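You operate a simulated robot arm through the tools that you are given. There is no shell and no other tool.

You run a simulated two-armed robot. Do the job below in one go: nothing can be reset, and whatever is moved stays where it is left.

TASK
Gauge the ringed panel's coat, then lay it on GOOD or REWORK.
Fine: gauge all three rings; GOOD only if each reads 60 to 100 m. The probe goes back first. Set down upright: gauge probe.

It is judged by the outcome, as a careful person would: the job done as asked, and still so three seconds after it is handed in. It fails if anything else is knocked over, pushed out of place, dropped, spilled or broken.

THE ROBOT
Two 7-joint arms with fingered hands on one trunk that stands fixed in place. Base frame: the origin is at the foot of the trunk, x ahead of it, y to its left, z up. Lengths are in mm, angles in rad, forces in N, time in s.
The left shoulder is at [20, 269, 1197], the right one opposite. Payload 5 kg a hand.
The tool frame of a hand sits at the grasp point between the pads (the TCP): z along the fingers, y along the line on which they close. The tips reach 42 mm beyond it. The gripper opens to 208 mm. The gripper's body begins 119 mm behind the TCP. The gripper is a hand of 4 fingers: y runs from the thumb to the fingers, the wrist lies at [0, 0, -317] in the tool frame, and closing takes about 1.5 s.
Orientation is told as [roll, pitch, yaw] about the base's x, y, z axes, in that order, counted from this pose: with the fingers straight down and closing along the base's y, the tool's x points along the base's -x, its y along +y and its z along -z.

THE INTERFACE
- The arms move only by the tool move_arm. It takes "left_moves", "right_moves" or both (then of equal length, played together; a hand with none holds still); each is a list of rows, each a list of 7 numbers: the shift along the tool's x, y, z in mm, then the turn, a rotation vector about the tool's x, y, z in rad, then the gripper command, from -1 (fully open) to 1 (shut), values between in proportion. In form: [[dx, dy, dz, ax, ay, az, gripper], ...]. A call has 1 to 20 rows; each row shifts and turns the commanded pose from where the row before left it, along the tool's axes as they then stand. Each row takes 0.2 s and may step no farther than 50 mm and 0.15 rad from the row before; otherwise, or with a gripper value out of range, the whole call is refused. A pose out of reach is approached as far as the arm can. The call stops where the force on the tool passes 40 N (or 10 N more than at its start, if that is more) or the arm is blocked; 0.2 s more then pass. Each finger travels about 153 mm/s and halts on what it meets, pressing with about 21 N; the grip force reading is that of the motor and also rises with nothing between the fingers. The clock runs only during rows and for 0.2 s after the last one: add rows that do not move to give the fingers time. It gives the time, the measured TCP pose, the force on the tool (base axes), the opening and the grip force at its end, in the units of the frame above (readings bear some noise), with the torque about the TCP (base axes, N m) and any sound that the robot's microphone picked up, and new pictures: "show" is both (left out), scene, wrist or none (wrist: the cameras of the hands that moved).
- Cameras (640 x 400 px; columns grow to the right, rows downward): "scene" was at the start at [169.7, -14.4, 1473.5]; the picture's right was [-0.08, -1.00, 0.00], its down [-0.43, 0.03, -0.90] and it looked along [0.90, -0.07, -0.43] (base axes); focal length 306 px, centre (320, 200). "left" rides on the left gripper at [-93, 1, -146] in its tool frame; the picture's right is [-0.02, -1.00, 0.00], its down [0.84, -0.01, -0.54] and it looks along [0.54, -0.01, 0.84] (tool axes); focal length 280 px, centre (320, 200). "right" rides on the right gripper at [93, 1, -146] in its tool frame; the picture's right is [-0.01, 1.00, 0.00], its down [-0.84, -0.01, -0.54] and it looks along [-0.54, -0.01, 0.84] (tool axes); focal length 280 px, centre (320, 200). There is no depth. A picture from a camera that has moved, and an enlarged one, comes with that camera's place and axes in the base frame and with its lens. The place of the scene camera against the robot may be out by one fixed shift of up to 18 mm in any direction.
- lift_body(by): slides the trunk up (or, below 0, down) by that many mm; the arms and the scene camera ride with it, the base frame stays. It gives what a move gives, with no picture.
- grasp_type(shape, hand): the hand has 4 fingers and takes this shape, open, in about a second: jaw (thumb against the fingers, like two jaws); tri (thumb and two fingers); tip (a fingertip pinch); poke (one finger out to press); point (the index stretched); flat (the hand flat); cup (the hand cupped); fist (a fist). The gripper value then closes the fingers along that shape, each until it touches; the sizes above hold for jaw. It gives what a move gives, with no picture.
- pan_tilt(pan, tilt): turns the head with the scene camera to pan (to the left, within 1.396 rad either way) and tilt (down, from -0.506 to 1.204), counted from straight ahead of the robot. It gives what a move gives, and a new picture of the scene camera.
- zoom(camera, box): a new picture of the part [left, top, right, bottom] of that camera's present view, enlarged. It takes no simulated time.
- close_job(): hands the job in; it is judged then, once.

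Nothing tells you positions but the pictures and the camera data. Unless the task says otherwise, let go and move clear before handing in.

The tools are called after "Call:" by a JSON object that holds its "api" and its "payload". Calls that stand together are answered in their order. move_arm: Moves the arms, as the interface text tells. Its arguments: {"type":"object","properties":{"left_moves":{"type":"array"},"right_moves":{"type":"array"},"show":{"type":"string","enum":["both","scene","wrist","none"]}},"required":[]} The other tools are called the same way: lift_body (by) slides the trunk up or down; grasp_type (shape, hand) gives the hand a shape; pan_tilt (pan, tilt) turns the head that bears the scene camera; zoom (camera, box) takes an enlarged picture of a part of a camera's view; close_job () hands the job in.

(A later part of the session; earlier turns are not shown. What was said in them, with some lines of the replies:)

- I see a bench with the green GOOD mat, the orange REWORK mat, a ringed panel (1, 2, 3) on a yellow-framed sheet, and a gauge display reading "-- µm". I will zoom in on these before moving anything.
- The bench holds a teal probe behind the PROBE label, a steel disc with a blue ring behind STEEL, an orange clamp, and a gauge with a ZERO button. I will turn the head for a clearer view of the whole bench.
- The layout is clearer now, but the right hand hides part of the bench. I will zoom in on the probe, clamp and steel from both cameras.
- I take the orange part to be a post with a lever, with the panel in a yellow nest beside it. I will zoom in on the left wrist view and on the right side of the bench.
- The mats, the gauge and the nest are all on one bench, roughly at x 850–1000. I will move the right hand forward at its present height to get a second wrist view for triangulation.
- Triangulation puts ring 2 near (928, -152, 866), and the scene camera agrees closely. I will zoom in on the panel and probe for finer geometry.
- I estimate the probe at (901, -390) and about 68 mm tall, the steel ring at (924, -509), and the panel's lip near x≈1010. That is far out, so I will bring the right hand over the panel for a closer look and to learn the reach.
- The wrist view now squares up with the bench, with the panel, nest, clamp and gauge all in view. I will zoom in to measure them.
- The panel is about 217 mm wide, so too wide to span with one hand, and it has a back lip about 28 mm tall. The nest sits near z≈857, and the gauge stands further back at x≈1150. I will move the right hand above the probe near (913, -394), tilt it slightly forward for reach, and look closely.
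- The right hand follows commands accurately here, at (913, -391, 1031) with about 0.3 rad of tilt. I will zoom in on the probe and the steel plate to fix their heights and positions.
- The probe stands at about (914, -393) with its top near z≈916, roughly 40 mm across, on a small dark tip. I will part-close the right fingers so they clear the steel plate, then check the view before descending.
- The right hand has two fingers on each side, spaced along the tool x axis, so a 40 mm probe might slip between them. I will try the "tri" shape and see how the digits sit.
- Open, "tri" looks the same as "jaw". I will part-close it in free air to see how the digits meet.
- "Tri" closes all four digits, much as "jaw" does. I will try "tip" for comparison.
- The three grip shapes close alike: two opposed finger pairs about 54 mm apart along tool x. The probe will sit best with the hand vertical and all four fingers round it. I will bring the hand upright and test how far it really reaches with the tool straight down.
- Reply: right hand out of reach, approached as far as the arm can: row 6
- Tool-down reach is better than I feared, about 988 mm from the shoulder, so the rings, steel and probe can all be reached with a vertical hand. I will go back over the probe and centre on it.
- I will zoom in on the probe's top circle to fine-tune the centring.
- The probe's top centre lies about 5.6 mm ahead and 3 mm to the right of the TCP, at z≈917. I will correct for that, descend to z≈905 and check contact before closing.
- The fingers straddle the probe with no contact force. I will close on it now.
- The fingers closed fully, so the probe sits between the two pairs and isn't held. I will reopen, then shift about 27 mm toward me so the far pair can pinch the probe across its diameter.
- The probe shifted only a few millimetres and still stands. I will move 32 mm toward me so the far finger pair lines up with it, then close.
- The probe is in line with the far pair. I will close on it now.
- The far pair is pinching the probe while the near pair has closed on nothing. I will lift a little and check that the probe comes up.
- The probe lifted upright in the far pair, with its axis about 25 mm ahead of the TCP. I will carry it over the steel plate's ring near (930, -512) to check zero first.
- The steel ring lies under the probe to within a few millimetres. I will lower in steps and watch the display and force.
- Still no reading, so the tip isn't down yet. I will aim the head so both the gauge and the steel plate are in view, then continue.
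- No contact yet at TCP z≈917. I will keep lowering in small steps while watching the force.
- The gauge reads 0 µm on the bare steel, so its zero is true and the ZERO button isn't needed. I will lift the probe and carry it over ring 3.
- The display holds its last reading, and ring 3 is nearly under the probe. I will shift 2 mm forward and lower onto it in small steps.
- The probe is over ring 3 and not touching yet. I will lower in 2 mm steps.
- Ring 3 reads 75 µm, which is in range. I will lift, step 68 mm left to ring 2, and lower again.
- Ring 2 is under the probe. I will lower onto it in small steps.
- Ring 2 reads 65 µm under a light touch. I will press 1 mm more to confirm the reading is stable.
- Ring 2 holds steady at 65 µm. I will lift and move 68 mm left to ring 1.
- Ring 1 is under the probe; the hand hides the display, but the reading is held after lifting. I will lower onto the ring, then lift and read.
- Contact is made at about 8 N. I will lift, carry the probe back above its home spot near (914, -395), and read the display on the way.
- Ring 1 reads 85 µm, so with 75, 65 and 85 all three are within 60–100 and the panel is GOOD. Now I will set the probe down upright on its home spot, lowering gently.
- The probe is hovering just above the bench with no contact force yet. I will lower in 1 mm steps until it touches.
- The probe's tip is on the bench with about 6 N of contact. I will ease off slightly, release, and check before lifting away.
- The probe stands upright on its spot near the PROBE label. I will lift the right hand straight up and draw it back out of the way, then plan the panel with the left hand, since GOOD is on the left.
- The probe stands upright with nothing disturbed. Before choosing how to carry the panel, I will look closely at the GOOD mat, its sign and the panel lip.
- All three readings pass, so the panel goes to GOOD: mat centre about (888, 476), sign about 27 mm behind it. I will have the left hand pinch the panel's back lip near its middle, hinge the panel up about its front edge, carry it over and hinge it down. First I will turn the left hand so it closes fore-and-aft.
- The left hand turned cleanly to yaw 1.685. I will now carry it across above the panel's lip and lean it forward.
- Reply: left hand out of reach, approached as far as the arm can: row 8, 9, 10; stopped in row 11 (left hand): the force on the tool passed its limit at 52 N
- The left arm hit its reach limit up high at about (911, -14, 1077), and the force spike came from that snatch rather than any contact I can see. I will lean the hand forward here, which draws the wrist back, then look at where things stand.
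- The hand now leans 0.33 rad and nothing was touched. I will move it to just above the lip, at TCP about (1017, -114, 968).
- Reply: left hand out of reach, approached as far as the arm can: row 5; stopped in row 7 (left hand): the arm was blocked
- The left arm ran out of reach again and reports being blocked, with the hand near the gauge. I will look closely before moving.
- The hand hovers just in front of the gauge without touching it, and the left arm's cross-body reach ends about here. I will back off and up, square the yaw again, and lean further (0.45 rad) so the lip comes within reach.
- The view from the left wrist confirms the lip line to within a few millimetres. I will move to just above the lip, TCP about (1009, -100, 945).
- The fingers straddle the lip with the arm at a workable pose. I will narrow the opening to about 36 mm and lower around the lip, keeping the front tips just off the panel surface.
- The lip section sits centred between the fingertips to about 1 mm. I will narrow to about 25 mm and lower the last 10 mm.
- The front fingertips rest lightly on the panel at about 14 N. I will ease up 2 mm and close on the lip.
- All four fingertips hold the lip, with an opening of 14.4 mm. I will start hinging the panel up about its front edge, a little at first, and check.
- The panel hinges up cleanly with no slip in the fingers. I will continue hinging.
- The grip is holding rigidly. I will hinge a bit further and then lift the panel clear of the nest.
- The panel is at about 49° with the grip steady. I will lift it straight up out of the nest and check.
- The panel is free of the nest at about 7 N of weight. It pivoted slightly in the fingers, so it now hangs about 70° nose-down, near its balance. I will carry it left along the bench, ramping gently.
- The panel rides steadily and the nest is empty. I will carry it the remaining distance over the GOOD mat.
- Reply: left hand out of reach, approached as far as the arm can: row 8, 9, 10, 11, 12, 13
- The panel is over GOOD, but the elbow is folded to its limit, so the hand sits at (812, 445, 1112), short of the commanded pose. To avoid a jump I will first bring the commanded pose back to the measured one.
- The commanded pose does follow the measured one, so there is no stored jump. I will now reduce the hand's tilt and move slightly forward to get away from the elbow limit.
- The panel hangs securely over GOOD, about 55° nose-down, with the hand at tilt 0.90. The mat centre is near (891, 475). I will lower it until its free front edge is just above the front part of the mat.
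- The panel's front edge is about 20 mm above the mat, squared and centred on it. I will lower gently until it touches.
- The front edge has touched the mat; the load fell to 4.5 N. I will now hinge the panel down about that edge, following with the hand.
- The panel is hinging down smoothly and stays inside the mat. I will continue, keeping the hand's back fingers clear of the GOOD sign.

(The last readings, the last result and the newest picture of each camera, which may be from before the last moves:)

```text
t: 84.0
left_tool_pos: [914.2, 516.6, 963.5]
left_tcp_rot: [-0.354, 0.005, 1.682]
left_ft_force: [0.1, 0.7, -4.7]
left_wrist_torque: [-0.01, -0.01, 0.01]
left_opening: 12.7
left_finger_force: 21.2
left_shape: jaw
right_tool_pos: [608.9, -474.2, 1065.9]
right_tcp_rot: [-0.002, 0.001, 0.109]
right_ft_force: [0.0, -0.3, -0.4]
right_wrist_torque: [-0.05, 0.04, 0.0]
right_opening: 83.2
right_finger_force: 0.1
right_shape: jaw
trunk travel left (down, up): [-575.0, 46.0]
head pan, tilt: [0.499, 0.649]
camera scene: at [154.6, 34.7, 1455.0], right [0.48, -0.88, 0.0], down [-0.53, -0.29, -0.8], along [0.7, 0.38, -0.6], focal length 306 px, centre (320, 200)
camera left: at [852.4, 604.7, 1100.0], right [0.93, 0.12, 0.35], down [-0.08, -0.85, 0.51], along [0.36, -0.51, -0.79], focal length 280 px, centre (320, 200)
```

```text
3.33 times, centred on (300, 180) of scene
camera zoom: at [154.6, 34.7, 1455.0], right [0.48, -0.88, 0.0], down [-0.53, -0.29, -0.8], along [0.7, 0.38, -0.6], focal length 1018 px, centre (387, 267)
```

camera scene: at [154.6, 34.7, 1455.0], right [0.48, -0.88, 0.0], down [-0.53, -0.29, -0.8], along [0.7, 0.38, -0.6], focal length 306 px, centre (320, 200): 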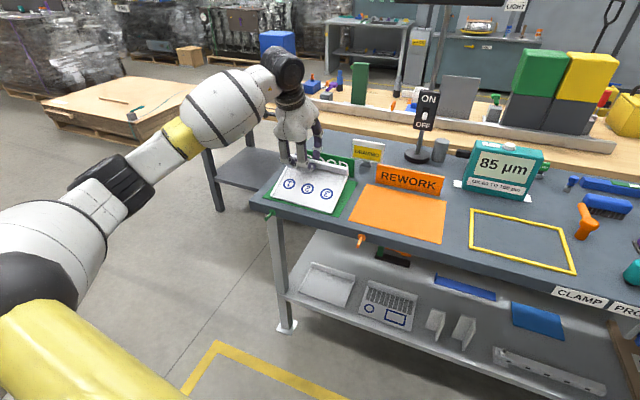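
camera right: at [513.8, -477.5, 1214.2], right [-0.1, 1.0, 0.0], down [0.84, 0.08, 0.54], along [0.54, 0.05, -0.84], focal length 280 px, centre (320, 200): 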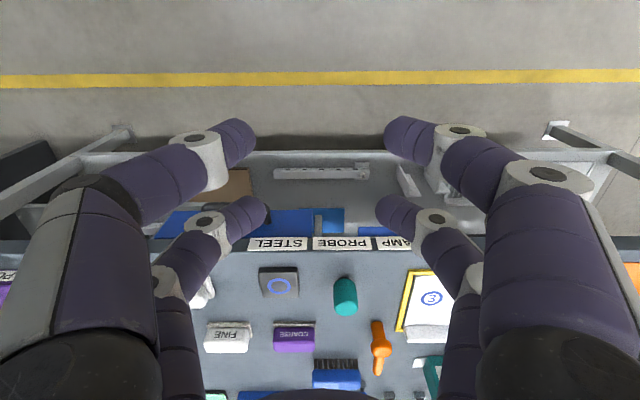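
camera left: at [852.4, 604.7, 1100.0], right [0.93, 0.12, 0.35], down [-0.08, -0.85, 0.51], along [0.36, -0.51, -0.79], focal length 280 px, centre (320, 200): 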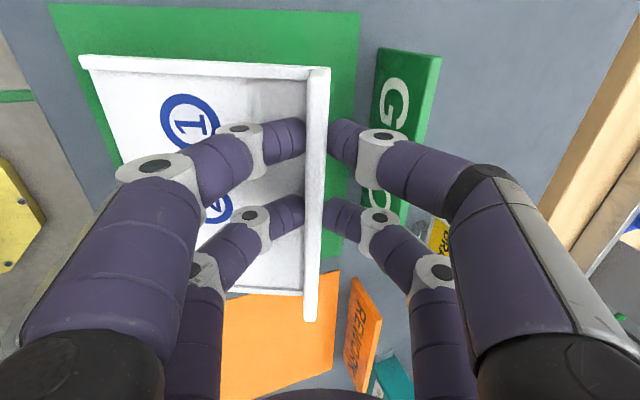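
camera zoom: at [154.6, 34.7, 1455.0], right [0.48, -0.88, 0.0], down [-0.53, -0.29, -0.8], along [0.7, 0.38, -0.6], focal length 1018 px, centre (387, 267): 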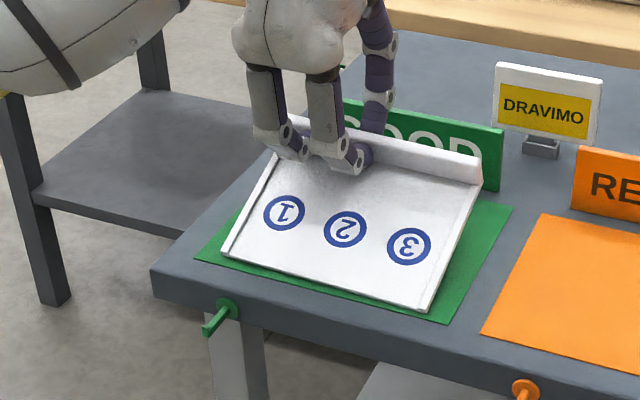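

The panel is about 25° from flat, with the hand at tilt 0.35. I will lower the lip the rest of the way along the arc, letting it pivot in the fingers.

Call:
{"api": "move_arm", "payload": {"left_moves": [[0, -0.3, 16.8, -0.02, 0, 0, 1], [0, 0.2, 17.2, -0.02, 0, 0, 1], [0, 0, 0, 0, 0, 0, 1]], "show": "both"}}

Call:
{"api": "zoom", "payload": {"camera": "scene", "box": [220, 120, 380, 240]}}

Call:
{"api": "zoom", "payload": {"camera": "left", "box": [240, 40, 480, 260]}}

```text
t: 84.8
left_tool_pos: [926.9, 517.1, 931.5]
left_tcp_rot: [-0.314, 0.006, 1.677]
left_ft_force: [-1.0, 0.0, -3.4]
left_wrist_torque: [-0.2, 0.18, -0.04]
left_opening: 12.7
left_finger_force: 20.7
left_shape: jaw
right_tool_pos: [606.9, -474.0, 1067.7]
right_tcp_rot: [-0.001, 0.001, 0.106]
right_ft_force: [-0.2, 0.4, -0.4]
right_wrist_torque: [-0.01, 0.0, 0.0]
right_opening: 83.3
right_finger_force: 0.1
right_shape: jaw
trunk travel left (down, up): [-575.0, 46.0]
head pan, tilt: [0.499, 0.649]
camera scene: at [154.5, 34.4, 1455.0], right [0.48, -0.88, 0.0], down [-0.53, -0.29, -0.8], along [0.7, 0.38, -0.6], focal length 306 px, centre (320, 200)
camera left: at [869.6, 604.1, 1069.9], right [0.94, 0.12, 0.31], down [-0.06, -0.85, 0.52], along [0.32, -0.51, -0.8], focal length 280 px, centre (320, 200)
```

scene: 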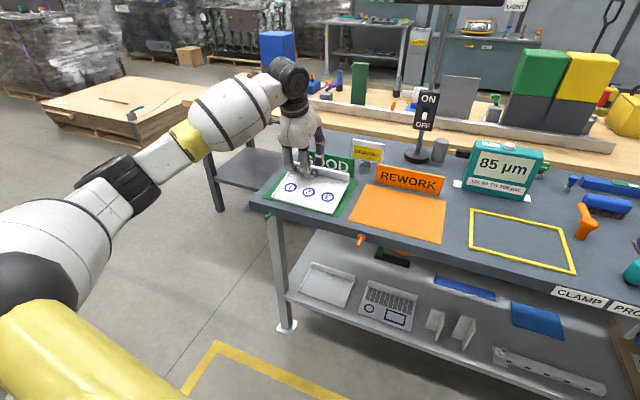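
left: 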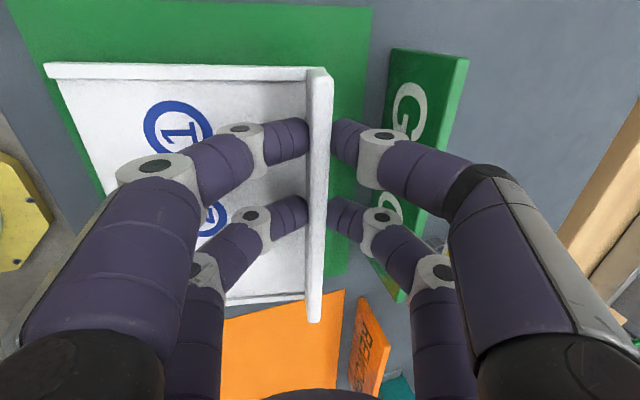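

```text
3.33 times, centred on (300, 180) of scene
camera zoom: at [154.5, 34.4, 1455.0], right [0.48, -0.88, 0.0], down [-0.53, -0.29, -0.8], along [0.7, 0.38, -0.6], focal length 1018 px, centre (387, 267)
```

zoom: 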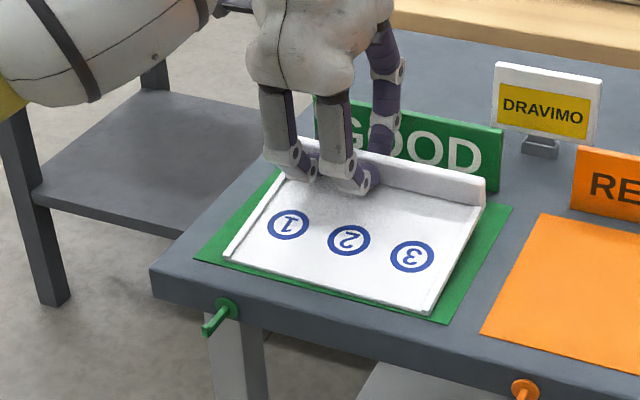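

```text
1.82 times, centred on (360, 150) of left
camera zoom: at [869.6, 604.1, 1069.9], right [0.94, 0.12, 0.31], down [-0.06, -0.85, 0.52], along [0.32, -0.51, -0.8], focal length 510 px, centre (247, 291)
```

zoom: 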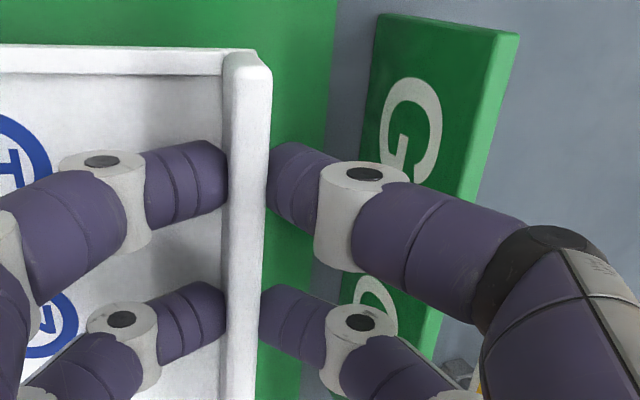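

The panel pivots in the fingers as planned, and the back fingers have about 20 mm clearance to the sign. I will bring the lip down the rest of the way in smaller steps.

Call:
{"api": "move_arm", "payload": {"left_moves": [[0, 1.35, 17, 0, 0, 0, 1], [0, 1.4, 7.7, 0, 0, 0, 1], [0, 0.7, 3.8, 0, 0, 0, 1], [0, 0, 0, 0, 0, 0, 1]], "show": "both"}}

Call:
{"api": "zoom", "payload": {"camera": "scene", "box": [220, 120, 380, 240]}}

Call:
{"api": "zoom", "payload": {"camera": "left", "box": [240, 40, 480, 260]}}

```text
t: 85.8
left_tool_pos: [931.1, 517.2, 903.2]
left_tcp_rot: [-0.315, 0.008, 1.679]
left_ft_force: [-0.3, -1.8, -1.3]
left_wrist_torque: [-0.3, 0.39, -0.06]
left_opening: 12.9
left_finger_force: 20.4
left_shape: jaw
right_tool_pos: [606.7, -473.1, 1066.6]
right_tcp_rot: [-0.003, 0.003, 0.106]
right_ft_force: [-0.3, -0.4, 0.1]
right_wrist_torque: [-0.01, 0.02, 0.02]
right_opening: 82.9
right_finger_force: 0.1
right_shape: jaw
trunk travel left (down, up): [-575.0, 46.0]
head pan, tilt: [0.499, 0.649]
camera scene: at [154.3, 34.3, 1455.0], right [0.48, -0.88, 0.0], down [-0.53, -0.29, -0.8], along [0.7, 0.38, -0.6], focal length 306 px, centre (320, 200)
camera left: at [875.7, 605.2, 1042.3], right [0.94, 0.12, 0.31], down [-0.06, -0.85, 0.52], along [0.33, -0.51, -0.8], focal length 280 px, centre (320, 200)
```

scene: 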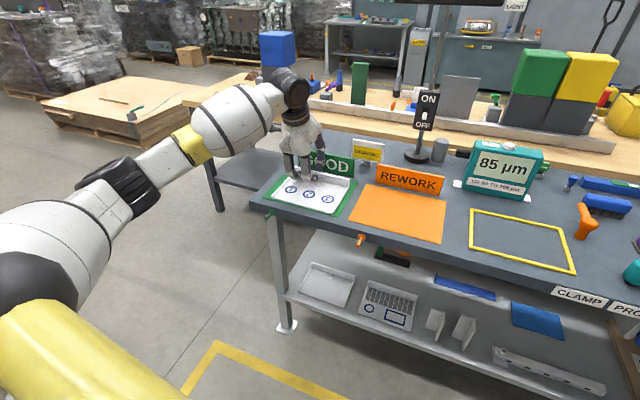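
left: 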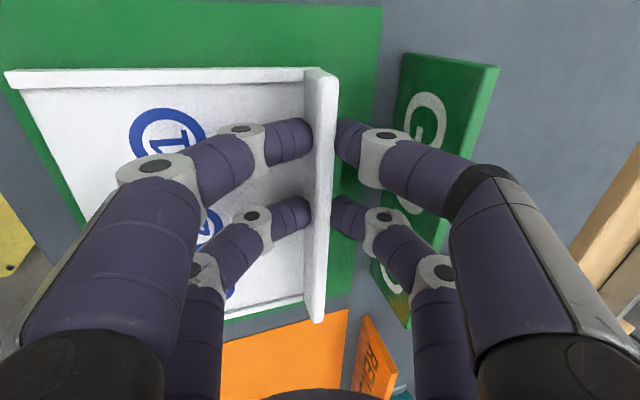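

```text
3.33 times, centred on (300, 180) of scene
camera zoom: at [154.3, 34.3, 1455.0], right [0.48, -0.88, 0.0], down [-0.53, -0.29, -0.8], along [0.7, 0.38, -0.6], focal length 1018 px, centre (387, 267)
```

zoom: 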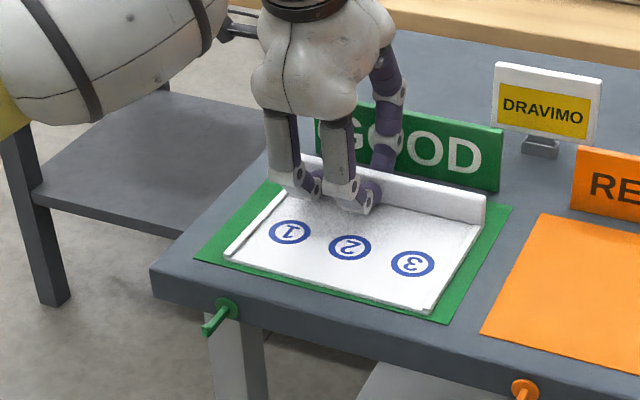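

```text
1.82 times, centred on (360, 150) of left
camera zoom: at [875.7, 605.2, 1042.3], right [0.94, 0.12, 0.31], down [-0.06, -0.85, 0.52], along [0.33, -0.51, -0.8], focal length 510 px, centre (247, 291)
```

zoom: 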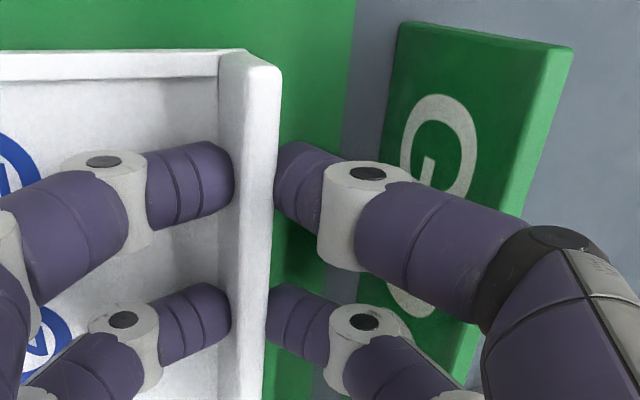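

The panel is almost flat. I will go down a few more millimetres until the bench carries it.

Call:
{"api": "move_arm", "payload": {"left_moves": [[0, 0.5, 1.5, 0, 0, 0, 1], [0, 0.5, 1.5, 0, 0, 0, 1], [0, 0, 0, 0, 0, 0, 1]], "show": "none"}}

Call:
{"api": "zoom", "payload": {"camera": "scene", "box": [240, 140, 370, 230]}}

```text
t: 86.6
left_tool_pos: [932.2, 518.2, 903.3]
left_tcp_rot: [-0.318, 0.004, 1.681]
left_ft_force: [0.1, -1.4, 14.6]
left_wrist_torque: [-0.17, 0.11, -0.04]
left_opening: 13.2
left_finger_force: 21.3
left_shape: jaw
right_tool_pos: [607.1, -473.8, 1068.0]
right_tcp_rot: [0.001, -0.001, 0.108]
right_ft_force: [-0.7, 0.8, 0.4]
right_wrist_torque: [-0.02, 0.01, -0.02]
right_opening: 83.1
right_finger_force: 0.1
right_shape: jaw
trunk travel left (down, up): [-575.0, 46.0]
head pan, tilt: [0.499, 0.649]
```

```text
4.44 times, centred on (305, 185) of scene
camera zoom: at [153.2, 33.7, 1455.3], right [0.48, -0.88, 0.0], down [-0.53, -0.29, -0.8], along [0.7, 0.38, -0.6], focal length 1358 px, centre (387, 267)
```

zoom: 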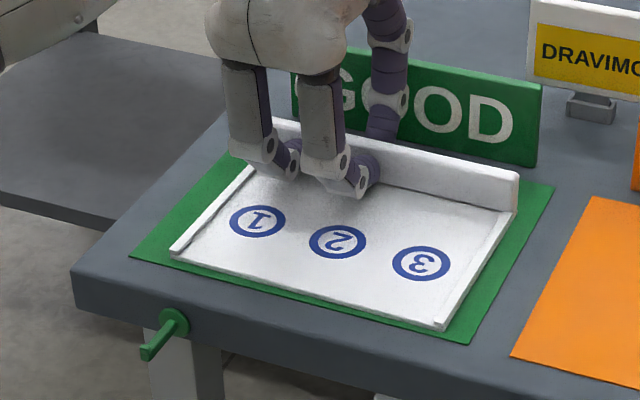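

The bench now carries the panel, with about 15 N pressing down. I will ease off slightly and open the fingers just enough to free the lip.

Call:
{"api": "move_arm", "payload": {"left_moves": [[0, -0.3, -0.9, 0, 0, 0, 1], [0, 0, 0, 0, 0, 0, 0.84], [0, 0, 0, 0, 0, 0, 0.76], [0, 0, 0, 0, 0, 0, 0.7], [0, 0, 0, 0, 0, 0, 0.7], [0, 0, 0, 0, 0, 0, 0.7]], "show": "both"}}

Call:
{"api": "zoom", "payload": {"camera": "left", "box": [200, 40, 480, 260]}}

Call:
{"api": "zoom", "payload": {"camera": "scene", "box": [240, 140, 370, 230]}}

```text
t: 88.0
left_tool_pos: [930.8, 518.0, 900.7]
left_tcp_rot: [-0.315, 0.006, 1.68]
left_ft_force: [1.6, 1.3, 6.1]
left_wrist_torque: [0.11, -0.06, 0.01]
left_opening: 30.0
left_finger_force: 0.1
left_shape: jaw
right_tool_pos: [607.0, -473.0, 1067.2]
right_tcp_rot: [-0.002, 0.003, 0.108]
right_ft_force: [1.1, 1.1, 0.1]
right_wrist_torque: [-0.03, -0.01, -0.02]
right_opening: 83.5
right_finger_force: 0.0
right_shape: jaw
trunk travel left (down, up): [-575.0, 46.0]
head pan, tilt: [0.499, 0.649]
camera scene: at [153.9, 34.1, 1455.0], right [0.48, -0.88, 0.0], down [-0.53, -0.29, -0.8], along [0.7, 0.38, -0.6], focal length 306 px, centre (320, 200)
camera left: at [874.7, 605.7, 1040.3], right [0.94, 0.12, 0.31], down [-0.06, -0.85, 0.52], along [0.33, -0.51, -0.8], focal length 280 px, centre (320, 200)
```

scene: 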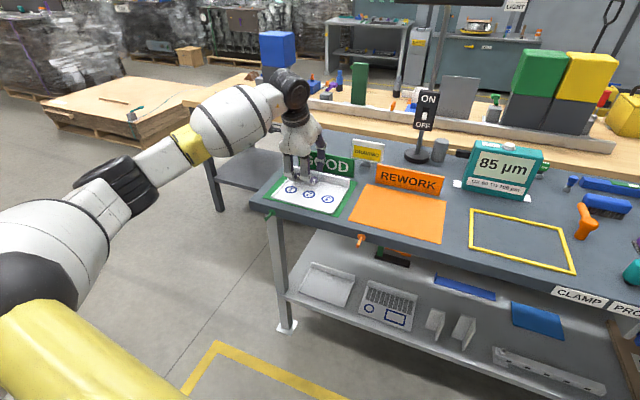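
left: 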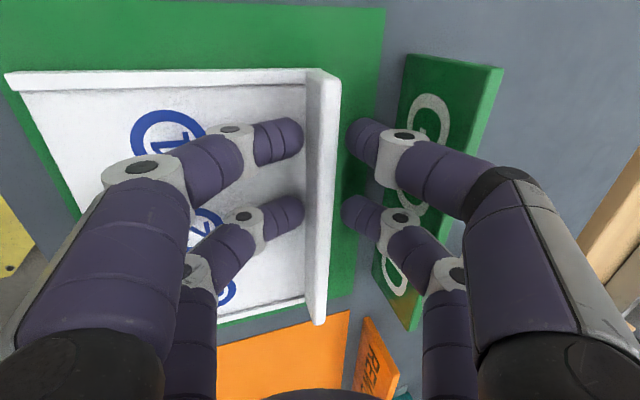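

```text
1.82 times, centred on (340, 150) of left
camera zoom: at [874.7, 605.7, 1040.3], right [0.94, 0.12, 0.31], down [-0.06, -0.85, 0.52], along [0.33, -0.51, -0.8], focal length 510 px, centre (284, 291)
```

zoom: 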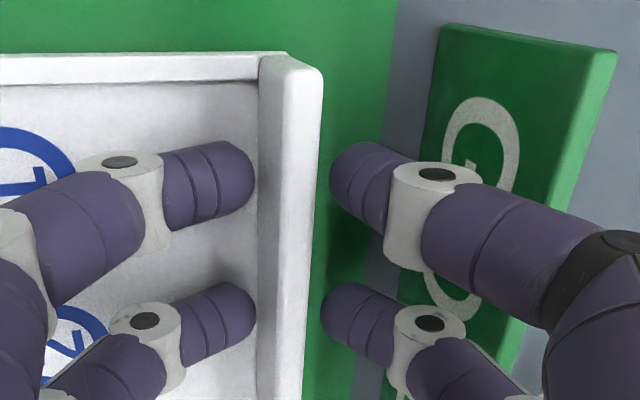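

```text
4.44 times, centred on (305, 185) of scene
camera zoom: at [153.9, 34.1, 1455.0], right [0.48, -0.88, 0.0], down [-0.53, -0.29, -0.8], along [0.7, 0.38, -0.6], focal length 1358 px, centre (387, 267)
```

zoom: 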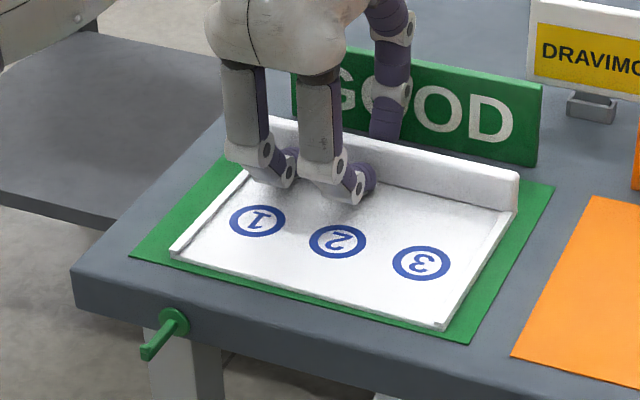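

The lip is free and the panel lies flat on GOOD. I will lift the hand straight up and away.

Call:
{"api": "move_arm", "payload": {"left_moves": [[0, -1.2, -3.8, 0, 0, 0, 0.7], [0, -3.1, -9.5, 0, 0, 0, 0.7], [0, -6.2, -19, 0, 0, 0, 0.7], [0, -9.3, -28.5, 0, 0, 0, 0.7], [0, -12.4, -38, 0, 0, 0, 0.7], [0, -12.4, -38, 0, 0, 0, 0.7], [0, 0, 0, 0, 0, 0, 0.7]], "show": "both"}}

Call:
{"api": "zoom", "payload": {"camera": "scene", "box": [230, 130, 380, 230]}}

```text
t: 89.6
left_tool_pos: [929.6, 520.1, 1045.7]
left_tcp_rot: [-0.315, 0.005, 1.68]
left_ft_force: [-0.6, 0.5, -0.2]
left_wrist_torque: [-0.05, -0.01, -0.01]
left_opening: 30.8
left_finger_force: 0.1
left_shape: jaw
right_tool_pos: [608.3, -472.6, 1066.4]
right_tcp_rot: [-0.003, 0.002, 0.108]
right_ft_force: [-0.4, 0.7, 0.0]
right_wrist_torque: [-0.01, 0.07, 0.04]
right_opening: 83.3
right_finger_force: 0.1
right_shape: jaw
trunk travel left (down, up): [-575.0, 46.0]
head pan, tilt: [0.499, 0.649]
camera scene: at [154.7, 34.6, 1454.8], right [0.48, -0.88, 0.0], down [-0.53, -0.29, -0.8], along [0.7, 0.38, -0.61], focal length 306 px, centre (320, 200)
camera left: at [873.7, 606.8, 1184.4], right [0.94, 0.12, 0.31], down [-0.06, -0.85, 0.52], along [0.32, -0.51, -0.8], focal length 280 px, centre (320, 200)
```

scene: 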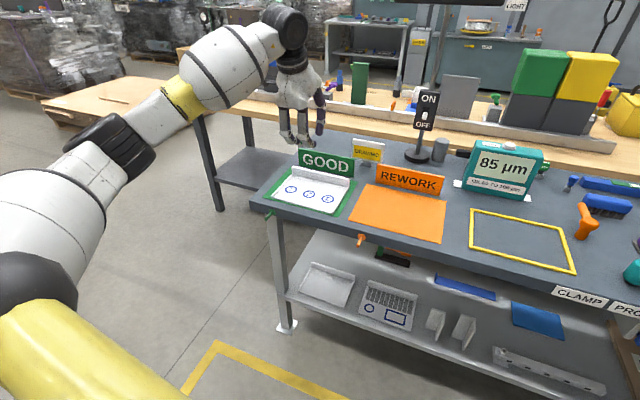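
left: 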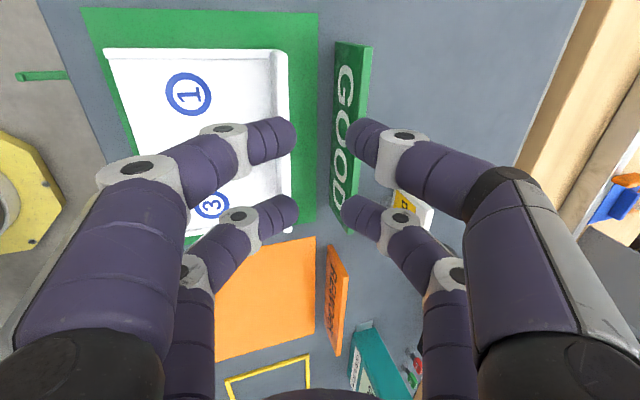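

```text
4.00 times, centred on (305, 180) of scene
camera zoom: at [154.7, 34.6, 1454.8], right [0.48, -0.88, 0.0], down [-0.53, -0.29, -0.8], along [0.7, 0.38, -0.61], focal length 1222 px, centre (380, 280)
```

zoom: 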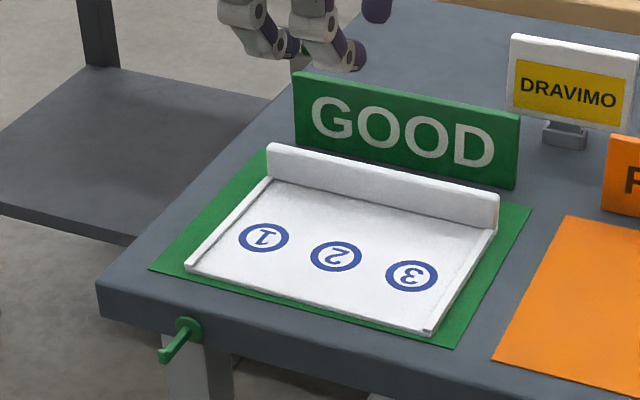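

The panel lies flat and squarely inside the GOOD mat, and the sign is untouched. I will draw the left hand back, then check the whole bench before handing in.

Call:
{"api": "move_arm", "payload": {"left_moves": [[0, 20, -25, 0, 0, 0, 0.7], [0, 31, -26, 0, 0, 0, 0.7], [0, 31, -26, 0, 0, 0, 0.7], [0, 31, -26, 0, 0, 0, 0.7], [0, 0, 0, 0, 0, 0, 0.7]], "show": "none"}}

Call:
{"api": "pan_tilt", "payload": {"pan": 0.1, "tilt": 0.62}}

Call:
{"api": "zoom", "payload": {"camera": "scene", "box": [320, 110, 560, 260]}}

Call:
{"api": "zoom", "payload": {"camera": "scene", "box": [100, 110, 340, 260]}}

```text
t: 90.8
left_tool_pos: [792.3, 501.7, 1109.0]
left_tcp_rot: [-0.313, 0.005, 1.678]
left_ft_force: [0.7, -0.1, -0.2]
left_wrist_torque: [0.0, 0.01, -0.01]
left_opening: 31.3
left_finger_force: 0.2
left_shape: jaw
right_tool_pos: [607.0, -474.0, 1067.2]
right_tcp_rot: [-0.002, 0.001, 0.108]
right_ft_force: [-1.0, 0.7, 0.3]
right_wrist_torque: [0.01, 0.01, 0.0]
right_opening: 83.0
right_finger_force: 0.0
right_shape: jaw
trunk travel left (down, up): [-575.0, 46.0]
head pan, tilt: [0.499, 0.649]
```

```text
t: 91.7
left_tool_pos: [792.6, 501.6, 1110.3]
left_tcp_rot: [-0.315, 0.005, 1.68]
left_ft_force: [-0.5, -0.6, 0.3]
left_wrist_torque: [-0.03, 0.01, 0.04]
left_opening: 31.3
left_finger_force: 0.1
left_shape: jaw
right_tool_pos: [606.8, -472.9, 1067.4]
right_tcp_rot: [-0.001, 0.003, 0.104]
right_ft_force: [0.0, 0.1, 1.3]
right_wrist_torque: [0.0, -0.03, -0.01]
right_opening: 83.3
right_finger_force: 0.1
right_shape: jaw
trunk travel left (down, up): [-575.0, 46.0]
head pan, tilt: [0.099, 0.62]
camera scene: at [165.0, 1.5, 1457.6], right [0.1, -0.99, 0.0], down [-0.58, -0.06, -0.81], along [0.81, 0.08, -0.58], focal length 306 px, centre (320, 200)
```

scene: 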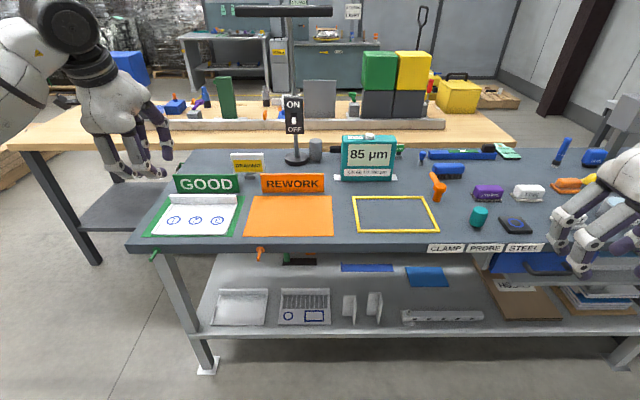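

```text
2.67 times, centred on (440, 185) of scene
camera zoom: at [165.0, 1.5, 1457.6], right [0.1, -0.99, 0.0], down [-0.58, -0.06, -0.81], along [0.81, 0.08, -0.58], focal length 815 px, centre (0, 240)
```

zoom: 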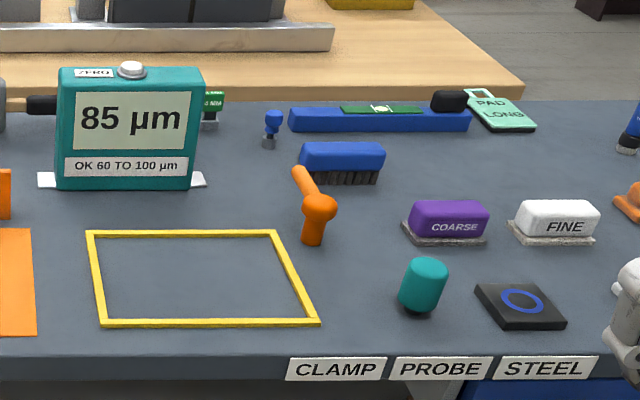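

```text
2.67 times, centred on (220, 185) of scene
camera zoom: at [165.0, 1.5, 1457.6], right [0.1, -0.99, 0.0], down [-0.58, -0.06, -0.81], along [0.81, 0.08, -0.58], focal length 815 px, centre (587, 240)
```

zoom: 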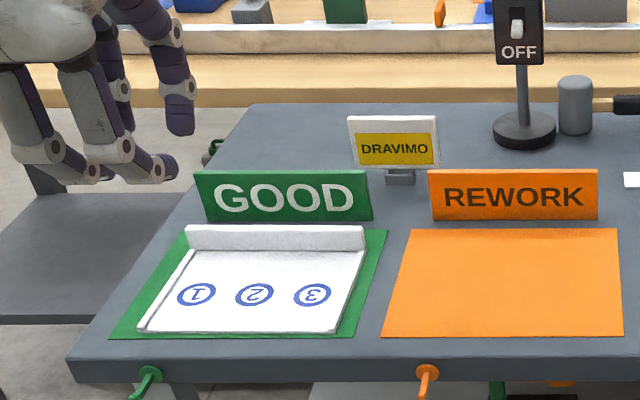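

The panel rests flat on GOOD after reading 85, 65 and 75 µm on rings 1, 2 and 3. The probe stands upright by its PROBE label, and nothing else on the bench has moved. Both hands are clear, so I am handing in.

Call:
{"api": "close_job", "payload": {}}

```text
The job is handed in.
```

The panel is lying flat on GOOD, because all three rings read within the 60 to 100 µm limit. The job is handed in, but no result came back.

| Spot | Reading |
|---|---|
| Bare steel (zero check) | 0 µm |
| Ring 1 | 85 µm |
| Ring 2 | 65 µm |
| Ring 3 | 75 µm |

- **Zero:** the gauge read true on the steel, so I left the ZERO button alone.
- **Probe:** it went back before I moved the panel. It stands upright by its PROBE label, within a few millimetres of where it started.
- **Panel:** it lies wholly inside the green mat, just in front of the GOOD sign.
- **Rest of the bench:** in the last pictures nothing else had been knocked over or moved. Both hands are clear.
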